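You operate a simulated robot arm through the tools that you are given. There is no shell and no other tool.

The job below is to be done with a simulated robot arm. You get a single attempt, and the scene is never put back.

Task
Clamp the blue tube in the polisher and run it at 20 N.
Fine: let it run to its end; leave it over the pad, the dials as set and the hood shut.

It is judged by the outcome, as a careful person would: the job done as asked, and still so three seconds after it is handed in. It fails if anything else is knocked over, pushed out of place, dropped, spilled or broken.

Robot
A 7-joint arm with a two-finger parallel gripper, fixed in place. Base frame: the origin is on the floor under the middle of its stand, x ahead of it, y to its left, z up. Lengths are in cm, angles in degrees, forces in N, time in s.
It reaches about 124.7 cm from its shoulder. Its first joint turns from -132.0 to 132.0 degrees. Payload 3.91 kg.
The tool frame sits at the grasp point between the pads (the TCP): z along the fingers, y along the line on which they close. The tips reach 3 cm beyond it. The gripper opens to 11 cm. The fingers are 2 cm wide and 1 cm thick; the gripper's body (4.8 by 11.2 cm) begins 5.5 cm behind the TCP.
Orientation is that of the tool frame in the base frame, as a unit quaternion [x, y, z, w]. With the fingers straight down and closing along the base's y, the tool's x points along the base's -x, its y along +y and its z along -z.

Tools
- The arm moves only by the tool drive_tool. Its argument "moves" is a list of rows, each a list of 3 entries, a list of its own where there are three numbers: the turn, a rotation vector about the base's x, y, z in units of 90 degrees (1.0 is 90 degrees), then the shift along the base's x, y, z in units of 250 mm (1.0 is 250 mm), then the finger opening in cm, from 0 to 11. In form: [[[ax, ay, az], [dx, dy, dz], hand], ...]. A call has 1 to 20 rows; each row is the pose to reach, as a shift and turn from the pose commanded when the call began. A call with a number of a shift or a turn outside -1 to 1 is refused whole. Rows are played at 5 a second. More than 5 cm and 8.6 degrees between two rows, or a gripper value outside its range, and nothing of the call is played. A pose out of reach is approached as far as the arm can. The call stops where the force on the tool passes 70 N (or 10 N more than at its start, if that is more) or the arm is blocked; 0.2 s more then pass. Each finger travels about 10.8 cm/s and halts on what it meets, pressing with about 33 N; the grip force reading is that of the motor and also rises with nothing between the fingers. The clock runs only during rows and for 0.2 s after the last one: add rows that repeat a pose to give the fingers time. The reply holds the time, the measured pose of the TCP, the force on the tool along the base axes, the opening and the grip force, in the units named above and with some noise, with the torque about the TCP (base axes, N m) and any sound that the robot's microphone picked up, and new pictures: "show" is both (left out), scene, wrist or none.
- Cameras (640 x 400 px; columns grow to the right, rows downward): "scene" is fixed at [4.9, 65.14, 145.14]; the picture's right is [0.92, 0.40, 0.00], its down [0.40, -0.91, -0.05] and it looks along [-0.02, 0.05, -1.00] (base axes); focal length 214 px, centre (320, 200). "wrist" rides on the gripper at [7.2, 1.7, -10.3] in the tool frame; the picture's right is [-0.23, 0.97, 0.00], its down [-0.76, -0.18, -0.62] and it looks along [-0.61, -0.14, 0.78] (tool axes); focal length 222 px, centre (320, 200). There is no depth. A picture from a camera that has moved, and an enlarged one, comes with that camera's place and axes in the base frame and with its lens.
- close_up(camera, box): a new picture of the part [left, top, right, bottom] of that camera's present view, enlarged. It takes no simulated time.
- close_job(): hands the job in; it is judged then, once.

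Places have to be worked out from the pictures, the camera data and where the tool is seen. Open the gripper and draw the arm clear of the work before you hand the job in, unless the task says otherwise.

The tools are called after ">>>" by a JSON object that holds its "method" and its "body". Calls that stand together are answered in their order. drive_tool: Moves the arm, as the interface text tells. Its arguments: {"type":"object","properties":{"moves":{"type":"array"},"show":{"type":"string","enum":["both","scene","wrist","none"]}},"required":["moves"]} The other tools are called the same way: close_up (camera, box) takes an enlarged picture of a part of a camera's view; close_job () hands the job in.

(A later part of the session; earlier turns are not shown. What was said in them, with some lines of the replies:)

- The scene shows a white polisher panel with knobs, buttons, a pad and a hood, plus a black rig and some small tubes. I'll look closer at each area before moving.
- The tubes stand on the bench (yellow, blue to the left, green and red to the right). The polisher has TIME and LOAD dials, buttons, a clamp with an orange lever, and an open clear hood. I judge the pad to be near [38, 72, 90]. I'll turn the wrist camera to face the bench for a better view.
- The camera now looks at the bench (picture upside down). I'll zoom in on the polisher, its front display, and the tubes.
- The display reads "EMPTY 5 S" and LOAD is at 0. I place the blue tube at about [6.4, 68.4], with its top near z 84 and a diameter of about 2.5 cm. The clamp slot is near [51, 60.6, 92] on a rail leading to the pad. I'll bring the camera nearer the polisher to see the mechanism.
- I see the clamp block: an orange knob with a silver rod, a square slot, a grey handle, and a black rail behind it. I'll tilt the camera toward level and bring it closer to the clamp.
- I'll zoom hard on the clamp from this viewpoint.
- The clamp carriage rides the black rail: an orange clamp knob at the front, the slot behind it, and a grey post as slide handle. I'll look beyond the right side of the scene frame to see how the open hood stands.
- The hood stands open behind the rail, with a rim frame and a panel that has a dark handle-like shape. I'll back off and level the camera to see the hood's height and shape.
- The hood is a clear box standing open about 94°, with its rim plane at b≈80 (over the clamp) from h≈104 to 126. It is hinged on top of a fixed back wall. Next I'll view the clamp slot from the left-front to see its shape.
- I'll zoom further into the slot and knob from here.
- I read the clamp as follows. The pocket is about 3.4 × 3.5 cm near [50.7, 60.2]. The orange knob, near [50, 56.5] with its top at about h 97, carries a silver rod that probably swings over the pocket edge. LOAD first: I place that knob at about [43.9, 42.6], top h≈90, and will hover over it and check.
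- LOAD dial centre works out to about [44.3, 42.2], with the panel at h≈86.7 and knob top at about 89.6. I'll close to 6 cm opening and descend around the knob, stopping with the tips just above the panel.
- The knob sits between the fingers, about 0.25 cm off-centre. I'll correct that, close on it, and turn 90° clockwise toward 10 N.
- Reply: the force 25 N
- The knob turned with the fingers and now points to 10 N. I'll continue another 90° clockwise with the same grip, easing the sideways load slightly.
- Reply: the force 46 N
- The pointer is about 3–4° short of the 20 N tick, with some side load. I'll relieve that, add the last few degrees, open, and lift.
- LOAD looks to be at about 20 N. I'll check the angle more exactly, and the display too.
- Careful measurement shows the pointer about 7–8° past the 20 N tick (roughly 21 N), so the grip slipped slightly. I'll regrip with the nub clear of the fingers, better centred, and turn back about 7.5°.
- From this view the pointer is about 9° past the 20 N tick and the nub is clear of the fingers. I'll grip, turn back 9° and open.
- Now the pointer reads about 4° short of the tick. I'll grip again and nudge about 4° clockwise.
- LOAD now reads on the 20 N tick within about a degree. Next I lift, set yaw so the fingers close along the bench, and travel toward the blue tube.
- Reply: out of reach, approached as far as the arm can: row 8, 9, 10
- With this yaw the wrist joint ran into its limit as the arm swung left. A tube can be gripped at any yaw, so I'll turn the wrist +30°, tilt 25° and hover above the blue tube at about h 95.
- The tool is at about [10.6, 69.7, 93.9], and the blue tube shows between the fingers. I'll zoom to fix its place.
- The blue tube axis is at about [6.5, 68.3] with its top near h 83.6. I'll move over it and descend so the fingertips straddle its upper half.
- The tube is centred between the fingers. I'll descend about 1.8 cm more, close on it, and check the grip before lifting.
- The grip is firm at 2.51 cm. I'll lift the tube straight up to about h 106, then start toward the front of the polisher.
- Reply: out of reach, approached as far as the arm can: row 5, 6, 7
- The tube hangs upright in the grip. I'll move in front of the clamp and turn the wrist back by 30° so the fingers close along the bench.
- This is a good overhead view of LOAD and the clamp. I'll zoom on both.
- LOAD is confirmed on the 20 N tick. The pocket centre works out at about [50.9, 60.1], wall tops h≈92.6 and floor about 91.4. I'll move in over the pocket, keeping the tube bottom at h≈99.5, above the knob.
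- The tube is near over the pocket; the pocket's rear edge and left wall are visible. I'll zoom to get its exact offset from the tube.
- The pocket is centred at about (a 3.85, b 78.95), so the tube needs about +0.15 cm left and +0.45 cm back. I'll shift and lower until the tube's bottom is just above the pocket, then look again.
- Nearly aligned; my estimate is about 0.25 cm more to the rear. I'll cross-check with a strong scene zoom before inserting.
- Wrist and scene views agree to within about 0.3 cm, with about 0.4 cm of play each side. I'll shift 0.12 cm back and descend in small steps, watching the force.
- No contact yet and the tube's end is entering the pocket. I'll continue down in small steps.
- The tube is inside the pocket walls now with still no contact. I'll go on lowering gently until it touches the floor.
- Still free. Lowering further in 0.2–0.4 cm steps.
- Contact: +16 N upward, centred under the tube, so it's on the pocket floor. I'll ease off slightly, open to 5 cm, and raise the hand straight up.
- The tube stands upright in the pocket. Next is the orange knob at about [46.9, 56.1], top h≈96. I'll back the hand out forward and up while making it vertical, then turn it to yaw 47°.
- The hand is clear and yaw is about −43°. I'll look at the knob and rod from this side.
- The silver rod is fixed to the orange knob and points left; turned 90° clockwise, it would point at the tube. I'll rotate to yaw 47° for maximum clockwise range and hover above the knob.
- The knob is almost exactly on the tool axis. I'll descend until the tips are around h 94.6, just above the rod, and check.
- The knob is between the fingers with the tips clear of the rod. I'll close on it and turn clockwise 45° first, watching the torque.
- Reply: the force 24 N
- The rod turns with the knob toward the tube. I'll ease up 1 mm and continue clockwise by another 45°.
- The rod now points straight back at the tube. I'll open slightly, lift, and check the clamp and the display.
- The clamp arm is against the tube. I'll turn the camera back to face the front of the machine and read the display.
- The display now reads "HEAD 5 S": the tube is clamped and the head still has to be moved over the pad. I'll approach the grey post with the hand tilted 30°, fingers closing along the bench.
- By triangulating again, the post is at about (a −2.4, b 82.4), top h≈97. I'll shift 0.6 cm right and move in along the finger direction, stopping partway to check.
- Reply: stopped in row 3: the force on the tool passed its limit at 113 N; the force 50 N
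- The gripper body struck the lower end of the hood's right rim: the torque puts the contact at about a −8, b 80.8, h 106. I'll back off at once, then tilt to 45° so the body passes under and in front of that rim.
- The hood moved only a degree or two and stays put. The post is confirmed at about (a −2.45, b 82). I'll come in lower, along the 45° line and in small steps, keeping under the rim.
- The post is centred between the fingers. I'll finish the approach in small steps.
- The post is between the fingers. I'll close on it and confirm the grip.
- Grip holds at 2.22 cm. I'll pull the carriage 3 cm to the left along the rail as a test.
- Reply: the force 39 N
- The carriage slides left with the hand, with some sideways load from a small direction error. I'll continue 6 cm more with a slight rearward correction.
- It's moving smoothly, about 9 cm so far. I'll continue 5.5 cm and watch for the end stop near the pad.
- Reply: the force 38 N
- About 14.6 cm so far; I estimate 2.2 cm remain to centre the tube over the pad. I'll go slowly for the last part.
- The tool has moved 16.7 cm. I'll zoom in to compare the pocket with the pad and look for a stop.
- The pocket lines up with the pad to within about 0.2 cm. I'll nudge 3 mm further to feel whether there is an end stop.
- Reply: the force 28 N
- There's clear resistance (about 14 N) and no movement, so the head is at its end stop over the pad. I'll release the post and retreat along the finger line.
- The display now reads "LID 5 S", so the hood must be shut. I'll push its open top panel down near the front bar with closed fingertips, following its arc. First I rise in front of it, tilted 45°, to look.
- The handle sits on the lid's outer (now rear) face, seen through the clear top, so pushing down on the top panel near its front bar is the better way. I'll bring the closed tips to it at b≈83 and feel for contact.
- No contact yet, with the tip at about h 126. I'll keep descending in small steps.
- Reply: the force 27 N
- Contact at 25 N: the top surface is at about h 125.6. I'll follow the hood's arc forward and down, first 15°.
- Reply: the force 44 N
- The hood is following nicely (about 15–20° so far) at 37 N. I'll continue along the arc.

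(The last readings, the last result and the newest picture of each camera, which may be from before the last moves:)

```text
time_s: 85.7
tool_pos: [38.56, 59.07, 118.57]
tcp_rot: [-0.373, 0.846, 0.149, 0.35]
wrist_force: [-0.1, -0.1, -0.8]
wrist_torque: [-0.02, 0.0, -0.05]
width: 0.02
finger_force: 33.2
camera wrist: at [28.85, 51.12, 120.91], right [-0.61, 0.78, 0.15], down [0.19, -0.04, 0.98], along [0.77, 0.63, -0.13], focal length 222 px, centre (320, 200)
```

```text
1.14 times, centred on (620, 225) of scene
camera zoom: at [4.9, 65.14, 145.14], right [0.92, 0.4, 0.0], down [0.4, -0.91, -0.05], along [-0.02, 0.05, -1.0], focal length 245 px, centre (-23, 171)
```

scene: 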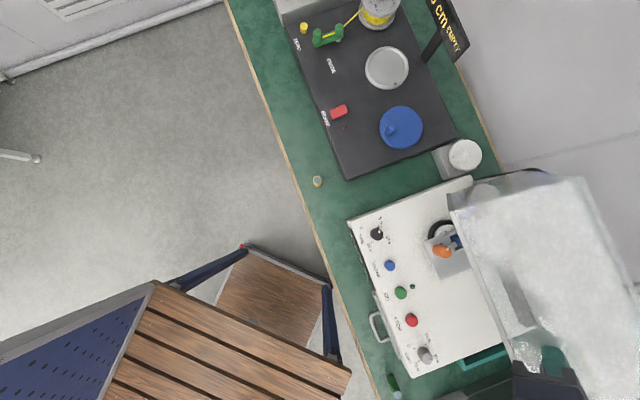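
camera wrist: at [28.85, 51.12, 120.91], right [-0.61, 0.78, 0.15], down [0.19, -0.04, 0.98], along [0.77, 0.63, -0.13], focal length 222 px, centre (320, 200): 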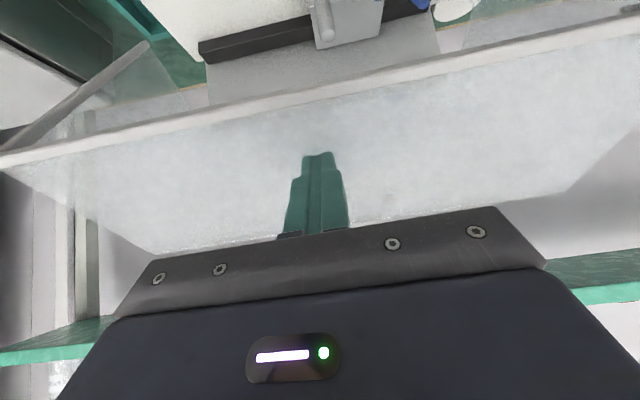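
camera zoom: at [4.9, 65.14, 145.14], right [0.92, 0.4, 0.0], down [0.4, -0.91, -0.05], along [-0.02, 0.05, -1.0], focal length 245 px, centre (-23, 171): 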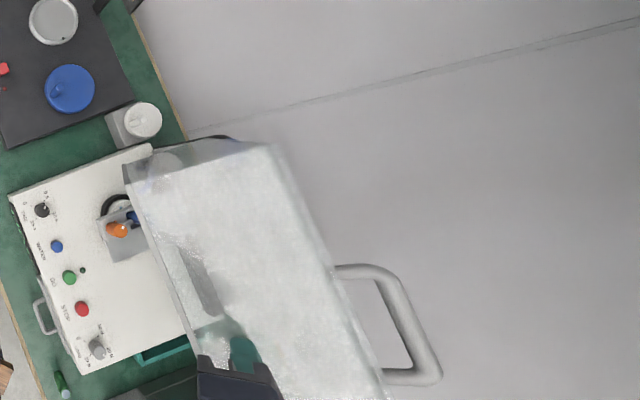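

The hood is about 38° along and nearly balanced. I'll keep following the arc down.

>>> {"method": "drive_tool", "body": {"moves": [[[0, 0, 0], [-0.017, -0.018, -0.037], 0], [[0, 0, 0], [-0.0336, -0.036, -0.0744], 0], [[0, 0, 0], [-0.056, -0.06, -0.124], 0], [[0, 0, 0], [-0.0783, -0.0839, -0.1736], 0], [[0, 0, 0], [-0.099, -0.106, -0.229], 0], [[0, 0, 0], [-0.1192, -0.1278, -0.284], 0], [[0, 0, 0], [-0.1192, -0.1278, -0.284], 0]], "show": "both"}}

>>> {"method": "close_up", "body": {"camera": "scene", "box": [400, 150, 640, 400]}}

```text
time_s: 87.3
tool_pos: [35.55, 55.85, 111.75]
tcp_rot: [-0.374, 0.846, 0.149, 0.349]
wrist_force: [-0.9, -1.0, 0.2]
wrist_torque: [-0.02, -0.01, 0.0]
width: 0.0
finger_force: 32.9
camera wrist: at [25.88, 47.87, 113.93], right [-0.61, 0.78, 0.15], down [0.19, -0.04, 0.98], along [0.77, 0.63, -0.13], focal length 222 px, centre (320, 200)
```

scene: 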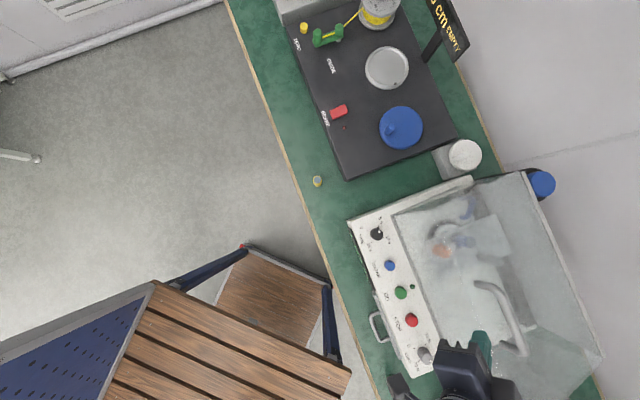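
wrist: 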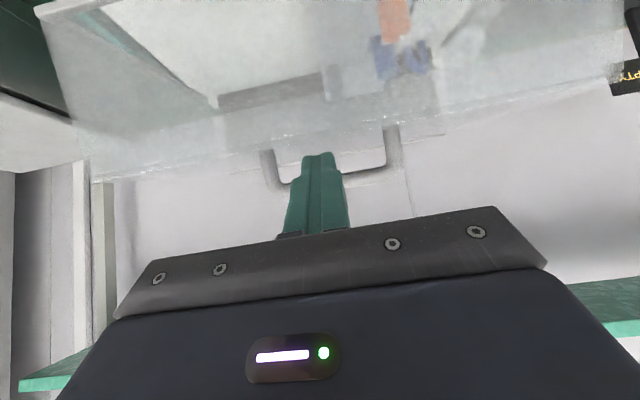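

```text
1.60 times, centred on (520, 275) of scene
camera zoom: at [4.9, 65.14, 145.14], right [0.92, 0.4, 0.0], down [0.4, -0.91, -0.05], along [-0.02, 0.05, -1.0], focal length 343 px, centre (0, 80)
```

zoom: 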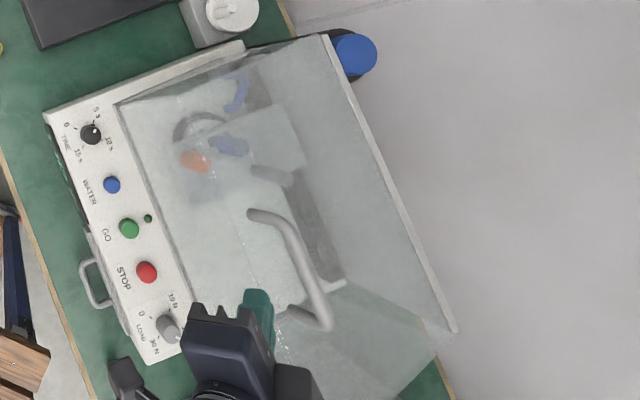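

The hood has dropped shut on its own and there is no force on the tool. I'll back away and read the display.

>>> {"method": "drive_tool", "body": {"moves": [[[0, 0, 0], [-0.06, -0.06, 0.1], 0], [[-0.061, 0.057, 0], [-0.15, -0.12, 0.15], 0], [[-0.122, 0.114, 0], [-0.24, -0.18, 0.2], 0], [[-0.183, 0.171, 0], [-0.33, -0.24, 0.24], 0], [[-0.244, 0.227, 0], [-0.42, -0.31, 0.28], 0], [[-0.305, 0.284, 0], [-0.5, -0.36, 0.32], 0], [[-0.3655, 0.341, 0], [-0.56, -0.4, 0.33], 0], [[-0.3655, 0.341, 0], [-0.56, -0.4, 0.33], 0]], "show": "both"}}

>>> {"method": "close_up", "body": {"camera": "wrist", "box": [240, 50, 480, 200]}}

>>> {"method": "close_up", "body": {"camera": "scene", "box": [340, 150, 600, 400]}}

```text
time_s: 89.1
tool_pos: [21.49, 45.76, 119.91]
tcp_rot: [-0.404, 0.915, -0.001, -0.003]
wrist_force: [-0.4, 0.6, 1.0]
wrist_torque: [-0.01, 0.0, 0.01]
width: 0.0
finger_force: 32.9
camera wrist: at [15.52, 41.67, 130.31], right [-0.57, 0.82, 0.0], down [0.65, 0.45, 0.62], along [0.51, 0.35, -0.79], focal length 222 px, centre (320, 200)
```

scene: 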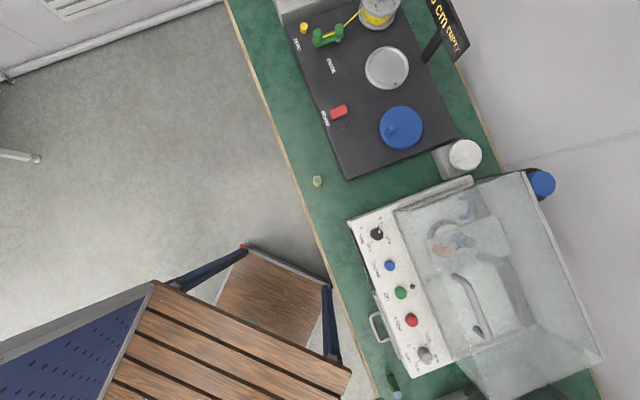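
wrist: 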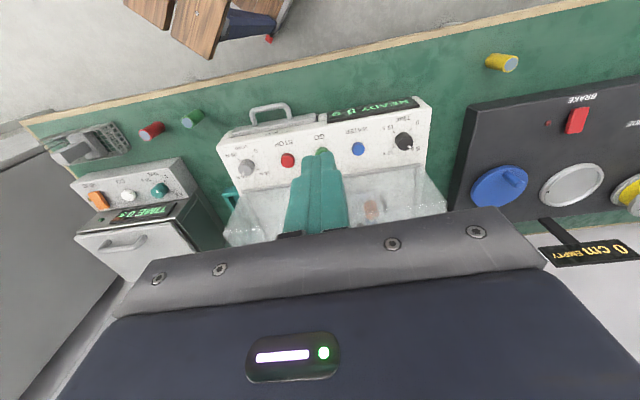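

```text
2.67 times, centred on (360, 125) of wrist
camera zoom: at [15.52, 41.67, 130.31], right [-0.57, 0.82, 0.0], down [0.65, 0.45, 0.62], along [0.51, 0.35, -0.79], focal length 592 px, centre (213, 400)
```

zoom: 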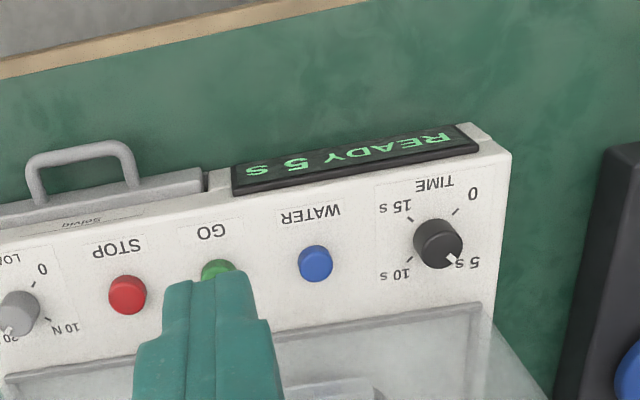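

```text
1.60 times, centred on (470, 275) of scene
camera zoom: at [4.9, 65.14, 145.14], right [0.92, 0.4, 0.0], down [0.4, -0.91, -0.05], along [-0.02, 0.05, -1.0], focal length 343 px, centre (80, 80)
```

zoom: 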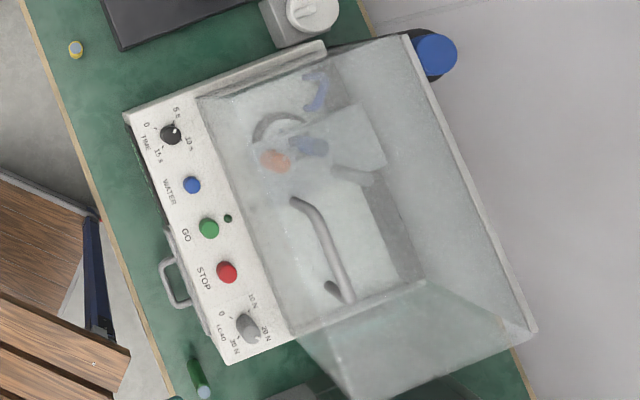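

The display reads "READY 5 S". Before pressing GO I'll check the LOAD and TIME dials once more.

>>> {"method": "close_up", "body": {"camera": "scene", "box": [405, 335, 445, 375]}}

>>> {"method": "close_up", "body": {"camera": "wrist", "box": [225, 140, 285, 185]}}

>>> {"method": "close_up", "body": {"camera": "scene", "box": [375, 250, 425, 310]}}

```text
10.00 times, centred on (425, 355) of scene
camera zoom: at [4.9, 65.14, 145.14], right [0.92, 0.4, 0.0], down [0.4, -0.91, -0.05], along [-0.02, 0.05, -1.0], focal length 2145 px, centre (-730, -1350)
```

zoom: 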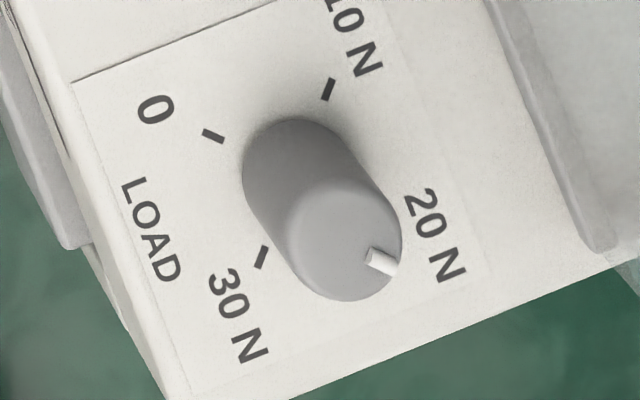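

```text
8.89 times, centred on (255, 162) of wrist
camera zoom: at [15.52, 41.67, 130.31], right [-0.57, 0.82, 0.0], down [0.65, 0.45, 0.62], along [0.51, 0.35, -0.79], focal length 1974 px, centre (898, 533)
```

zoom: 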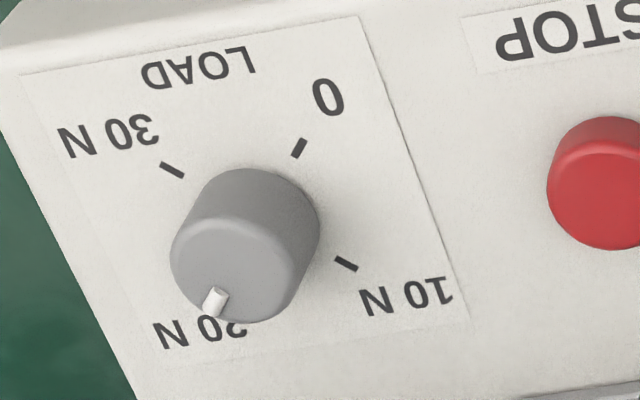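

```text
6.67 times, centred on (400, 280) of scene
camera zoom: at [4.9, 65.14, 145.14], right [0.92, 0.4, 0.0], down [0.4, -0.91, -0.05], along [-0.02, 0.05, -1.0], focal length 1430 px, centre (-213, -333)
```

zoom: 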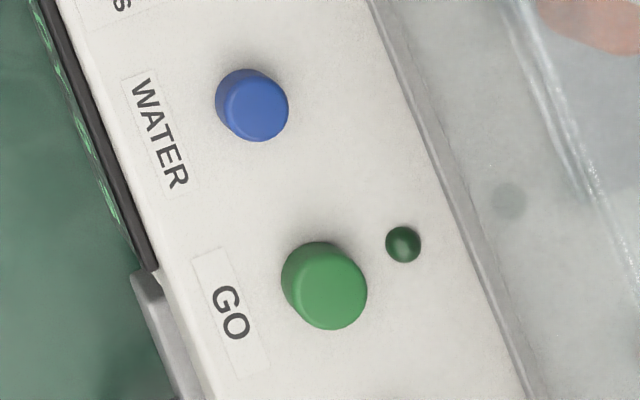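

LOAD sits on 20 N and TIME on 5 s. GO is at about [32.4, 53.9], top h≈89.3. I'll hover above it with closed fingers.

>>> {"method": "drive_tool", "body": {"moves": [[[0, 0, 0], [0.08, 0.06, -0.11], 0], [[0, 0, 0], [0.16, 0.12, -0.24], 0], [[0, 0, 0], [0.24, 0.18, -0.38], 0], [[0, 0, 0], [0.32, 0.24, -0.52], 0], [[0, 0, 0], [0.39, 0.29, -0.66], 0], [[0, 0, 0], [0.435, 0.325, -0.8], 0], [[0, 0, 0], [0.435, 0.325, -0.86], 0], [[0, 0, 0], [0.435, 0.325, -0.86], 0]], "show": "both"}}

>>> {"method": "close_up", "body": {"camera": "wrist", "box": [220, 60, 420, 200]}}

>>> {"method": "close_up", "body": {"camera": "scene", "box": [370, 240, 450, 320]}}

```text
time_s: 90.9
tool_pos: [32.24, 53.92, 98.44]
tcp_rot: [-0.405, 0.914, -0.001, -0.002]
wrist_force: [0.1, -0.5, 0.2]
wrist_torque: [0.01, 0.0, 0.02]
width: 0.02
finger_force: 33.1
camera wrist: at [26.24, 49.85, 108.87], right [-0.57, 0.82, 0.0], down [0.65, 0.45, 0.62], along [0.51, 0.35, -0.79], focal length 222 px, centre (320, 200)
```

scene: 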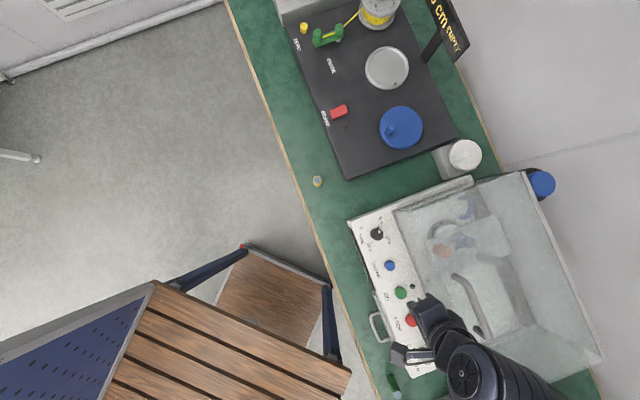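
wrist: 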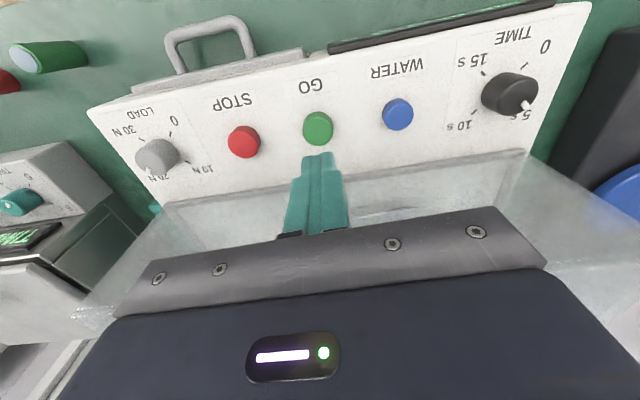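

```text
2.86 times, centred on (320, 130) of wrist
camera zoom: at [26.24, 49.85, 108.87], right [-0.57, 0.82, 0.0], down [0.65, 0.45, 0.62], along [0.51, 0.35, -0.79], focal length 635 px, centre (320, 400)
```

zoom: 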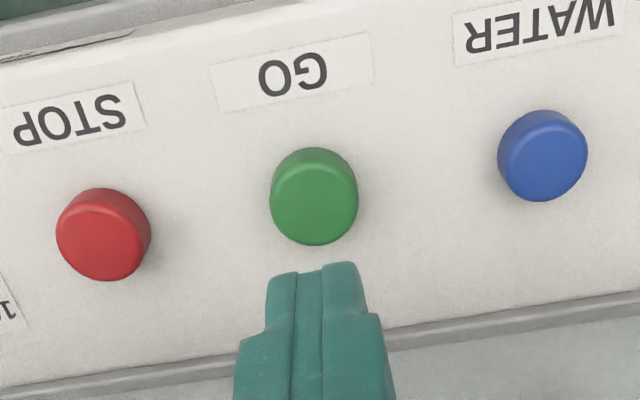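

```text
5.00 times, centred on (410, 280) of scene
camera zoom: at [4.9, 65.14, 145.14], right [0.92, 0.4, 0.0], down [0.4, -0.91, -0.05], along [-0.02, 0.05, -1.0], focal length 1072 px, centre (-130, -200)
```

zoom: 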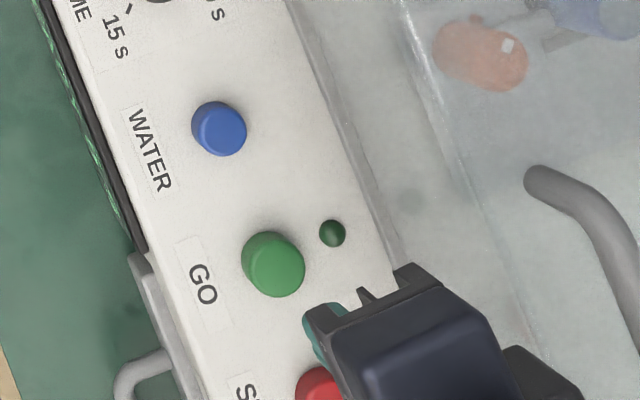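

The fingertips are right over GO. I'll press it down about 6–7 mm past its top and come back up.

>>> {"method": "drive_tool", "body": {"moves": [[[0, 0, 0], [0, 0, -0.12], 0], [[0, 0, 0], [0, 0, -0.22], 0], [[0, 0, 0], [0, 0, -0.25], 0], [[0, 0, 0], [0, 0, -0.262], 0], [[0, 0, 0], [0, 0, -0.272], 0]], "show": "scene"}}

>>> {"method": "close_up", "body": {"camera": "scene", "box": [370, 240, 450, 320]}}

```text
time_s: 92.1
tool_pos: [32.38, 53.85, 91.63]
tcp_rot: [-0.404, 0.915, -0.001, -0.003]
wrist_force: [0.1, -0.6, -0.7]
wrist_torque: [0.0, -0.03, 0.03]
width: 0.0
finger_force: 33.2
```

scene: 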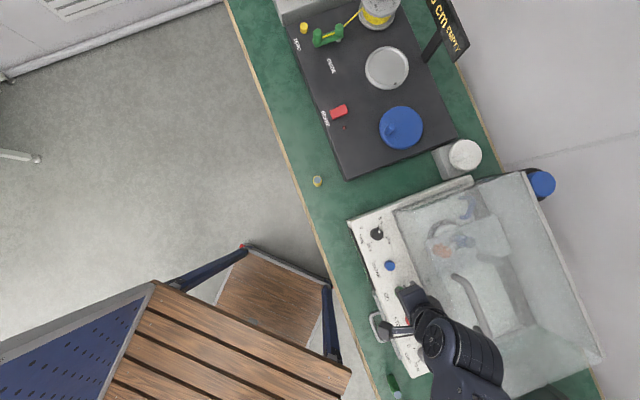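

```text
5.00 times, centred on (410, 280) of scene
camera zoom: at [4.9, 65.14, 145.14], right [0.92, 0.4, 0.0], down [0.4, -0.91, -0.05], along [-0.02, 0.05, -1.0], focal length 1072 px, centre (-130, -200)
```

zoom: 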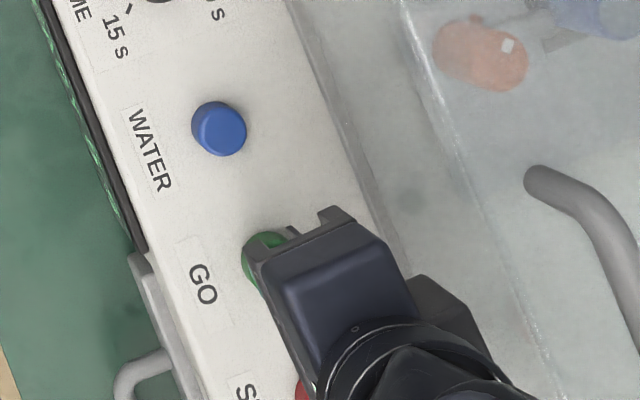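

No contact yet; the button top is a bit lower than estimated. I'll go on in small steps.

>>> {"method": "drive_tool", "body": {"moves": [[[0, 0, 0], [0, 0, -0.01], 0], [[0, 0, 0], [0, 0, -0.02], 0], [[0, 0, 0], [0, 0, -0.028], 0]], "show": "wrist"}}

```text
time_s: 92.9
tool_pos: [32.41, 53.94, 90.87]
tcp_rot: [-0.404, 0.915, -0.001, -0.003]
wrist_force: [0.2, -0.9, 7.0]
wrist_torque: [0.02, -0.03, 0.0]
width: 0.02
finger_force: 33.1
heard: click
camera wrist: at [26.32, 49.82, 101.33], right [-0.57, 0.82, 0.0], down [0.65, 0.45, 0.62], along [0.51, 0.35, -0.79], focal length 222 px, centre (320, 200)
```

wrist: 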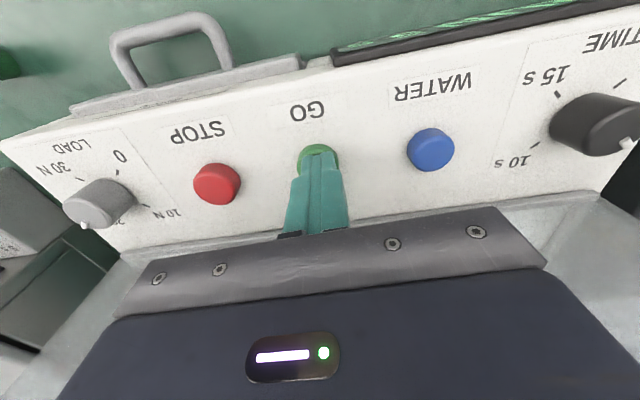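

A click was heard at 7 N, so GO is pressed. I'll lift off straight up and back away to read the display while it runs.

>>> {"method": "drive_tool", "body": {"moves": [[[0, 0, 0], [0, 0, 0.08], 0], [[0, 0, 0], [0, 0, 0.24], 0], [[0, 0, 0], [-0.06, -0.05, 0.4], 0], [[0, 0, 0], [-0.16, -0.12, 0.53], 0], [[0, 0, 0], [-0.25, -0.19, 0.66], 0], [[0, 0, 0], [-0.34, -0.26, 0.8], 0], [[0, 0, 0], [-0.43, -0.32, 0.95], 0], [[0, 0, 0], [-0.43, -0.32, 1.0], 0]], "show": "both"}}

>>> {"method": "close_up", "body": {"camera": "wrist", "box": [240, 50, 480, 200]}}

```text
time_s: 94.7
tool_pos: [21.71, 45.98, 116.08]
tcp_rot: [-0.404, 0.915, -0.001, -0.003]
wrist_force: [-1.0, -0.7, 1.0]
wrist_torque: [-0.01, -0.02, -0.03]
width: 0.0
finger_force: 33.2
camera wrist: at [15.7, 41.93, 126.46], right [-0.57, 0.82, 0.0], down [0.65, 0.45, 0.62], along [0.51, 0.35, -0.79], focal length 222 px, centre (320, 200)
```

scene: 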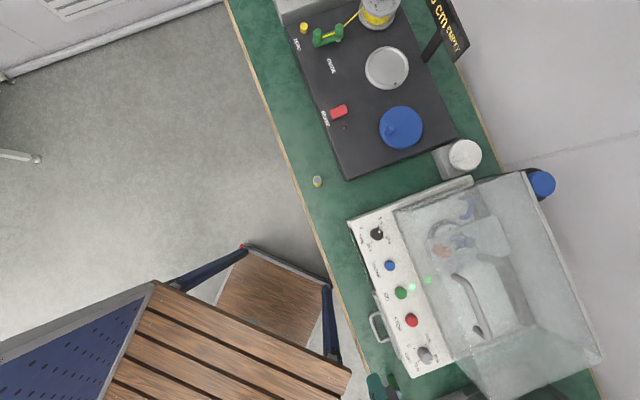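
wrist: 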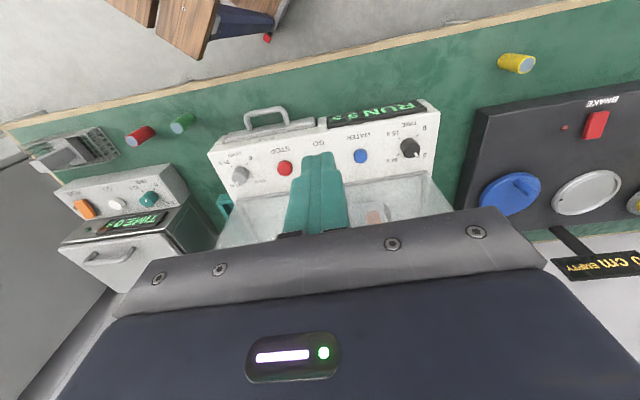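

```text
2.67 times, centred on (360, 125) of wrist
camera zoom: at [15.7, 41.93, 126.46], right [-0.57, 0.82, 0.0], down [0.65, 0.45, 0.62], along [0.51, 0.35, -0.79], focal length 592 px, centre (213, 400)
```

zoom: 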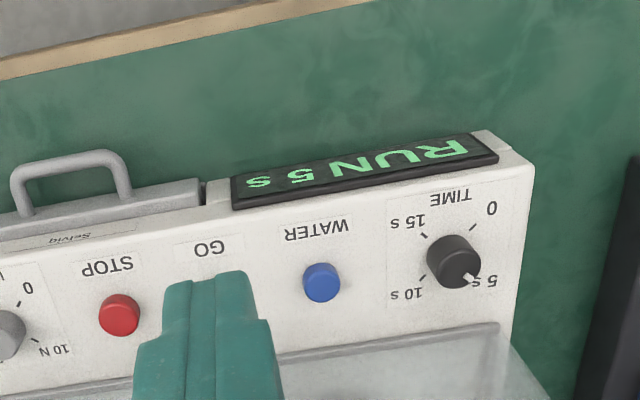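

It's running ("RUN 5 S", green lamp on). I'll wait with the arm still, opening the gripper.

>>> {"method": "drive_tool", "body": {"moves": [[[0, 0, 0], [0, 0, 0], 4], [[0, 0, 0], [0, 0, 0], 6], [[0, 0, 0], [0, 0, 0], 6], [[0, 0, 0], [0, 0, 0], 6], [[0, 0, 0], [0, 0, 0], 6], [[0, 0, 0], [0, 0, 0], 6], [[0, 0, 0], [0, 0, 0], 6], [[0, 0, 0], [0, 0, 0], 6], [[0, 0, 0], [0, 0, 0], 6], [[0, 0, 0], [0, 0, 0], 6], [[0, 0, 0], [0, 0, 0], 6], [[0, 0, 0], [0, 0, 0], 6], [[0, 0, 0], [0, 0, 0], 6], [[0, 0, 0], [0, 0, 0], 6], [[0, 0, 0], [0, 0, 0], 6], [[0, 0, 0], [0, 0, 0], 6], [[0, 0, 0], [0, 0, 0], 6], [[0, 0, 0], [0, 0, 0], 6], [[0, 0, 0], [0, 0, 0], 6], [[0, 0, 0], [0, 0, 0], 6]], "show": "both"}}

>>> {"method": "close_up", "body": {"camera": "wrist", "box": [240, 50, 480, 200]}}

```text
time_s: 98.9
tool_pos: [21.77, 45.99, 116.01]
tcp_rot: [-0.404, 0.915, -0.001, -0.004]
wrist_force: [0.3, -0.8, 0.3]
wrist_torque: [0.02, 0.0, -0.02]
width: 6.0
finger_force: 0.1
camera wrist: at [15.7, 41.92, 126.43], right [-0.57, 0.82, 0.0], down [0.65, 0.45, 0.62], along [0.51, 0.35, -0.79], focal length 222 px, centre (320, 200)
```

scene: 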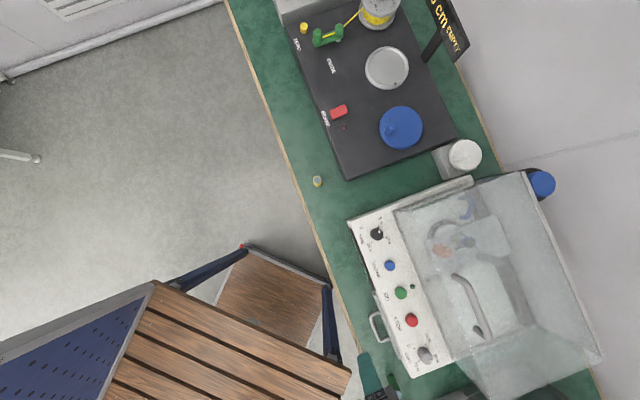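
wrist: 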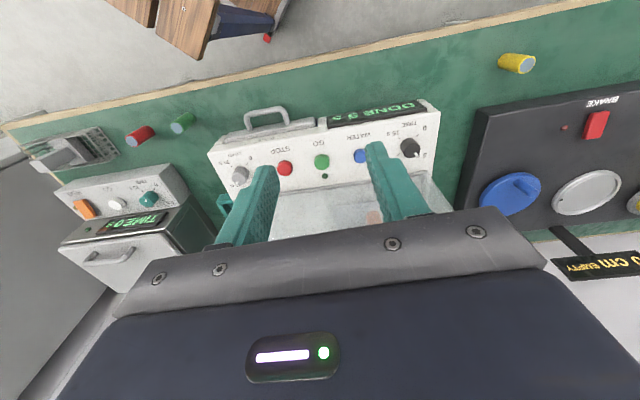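

```text
2.67 times, centred on (360, 125) of wrist
camera zoom: at [15.7, 41.92, 126.43], right [-0.57, 0.82, 0.0], down [0.65, 0.45, 0.62], along [0.51, 0.35, -0.79], focal length 592 px, centre (213, 400)
```

zoom: 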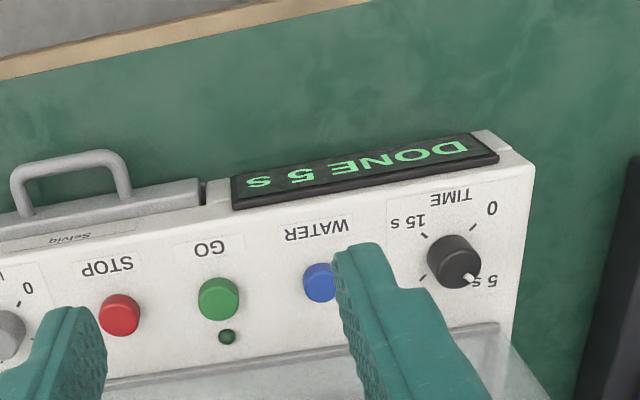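

The display reads "DONE 5 S" and the lamp is off. I'll draw the arm well clear and take a last look before handing in.

>>> {"method": "drive_tool", "body": {"moves": [[[0, 0, 0], [-0.03, -0.06, 0.15], 8], [[0, 0, 0], [-0.06, -0.12, 0.3], 8], [[0, 0, 0], [-0.1, -0.18, 0.45], 8], [[0, 0, 0], [-0.15, -0.24, 0.6], 8], [[0, 0, 0], [-0.2, -0.3, 0.75], 8], [[0, 0, 0], [-0.2, -0.3, 0.75], 8]], "show": "both"}}

>>> {"method": "close_up", "body": {"camera": "wrist", "box": [180, 50, 480, 220]}}

>>> {"method": "close_up", "body": {"camera": "scene", "box": [300, 150, 600, 400]}}

```text
time_s: 100.3
tool_pos: [16.87, 38.62, 134.96]
tcp_rot: [-0.405, 0.914, -0.001, -0.003]
wrist_force: [-0.6, 1.0, 0.2]
wrist_torque: [0.01, 0.04, 0.0]
width: 7.98
finger_force: 0.1
camera wrist: at [10.75, 34.56, 145.27], right [-0.57, 0.82, 0.0], down [0.65, 0.45, 0.62], along [0.51, 0.35, -0.79], focal length 222 px, centre (320, 200)
```

scene: 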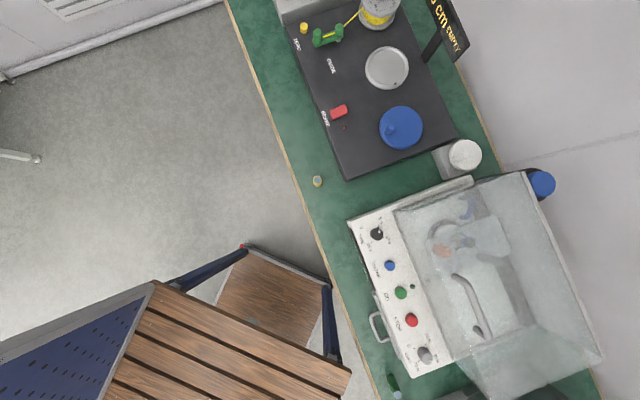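
wrist: 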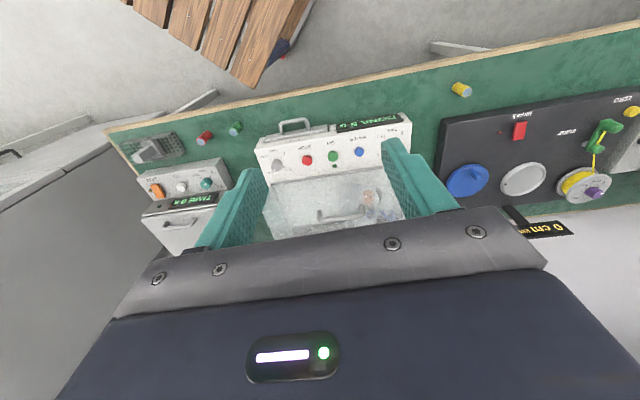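

```text
2.13 times, centred on (330, 135) of wrist
camera zoom: at [10.75, 34.56, 145.27], right [-0.57, 0.82, 0.0], down [0.65, 0.45, 0.62], along [0.51, 0.35, -0.79], focal length 474 px, centre (299, 339)
```

zoom: 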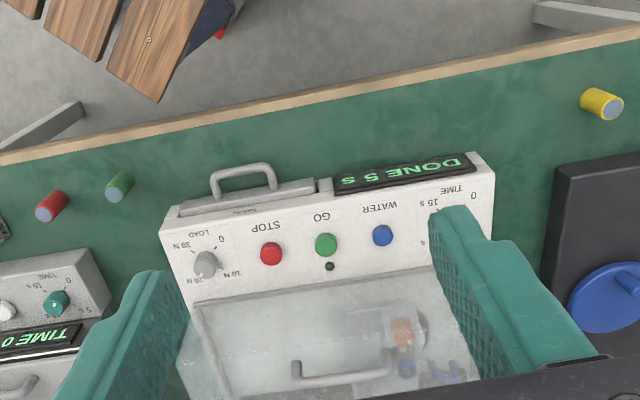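

```text
1.60 times, centred on (450, 275) of scene
camera zoom: at [4.9, 65.14, 145.14], right [0.92, 0.4, 0.0], down [0.4, -0.91, -0.05], along [-0.02, 0.05, -1.0], focal length 343 px, centre (112, 80)
```

zoom: 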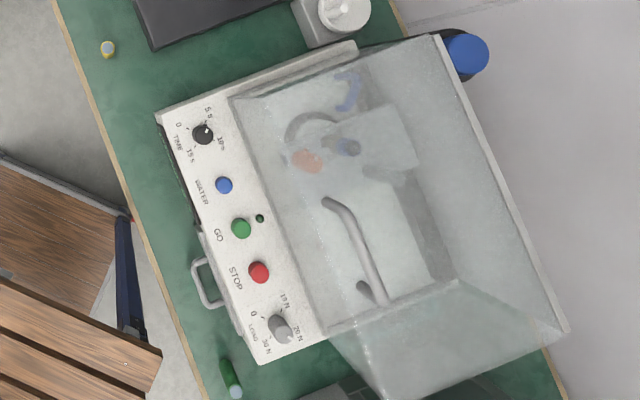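

The run is finished ("DONE 5 S"). The hood is shut, the blue tube is clamped over the pad, LOAD is on 20 N and TIME is unchanged. The other tubes still stand and the arm is clear with the gripper open, so I'm handing in.

>>> {"method": "close_job", "body": {}}

```text
The job is handed in.
```

The blue tube is clamped in the polisher and has been run at 20 N; the display now reads "DONE 5 S". I've handed the job in.

- **Run:** It ran its full 5 s and stopped on its own.
- **Left as you asked:** The tube is still clamped over the pad, the hood is shut and the dials are as set.
- **Dials:** LOAD is on the 20 N mark, to within a few degrees by eye. TIME is still at 5 s, as I found it.
- **Water:** I did not press WATER. The pad showed droplets and the display read READY.
- **Contact with the hood:** While reaching for the head's slide handle, the gripper bumped the open hood's rim (113 N peak). It shifted the hood by about two degrees. I saw no damage, and it closed normally afterwards.
- **Hood closing:** I pushed it about 40° down, and it then dropped shut the rest of the way on its own.

The red, green and yellow tubes are still standing where they were. The arm is clear of the work with the gripper open.
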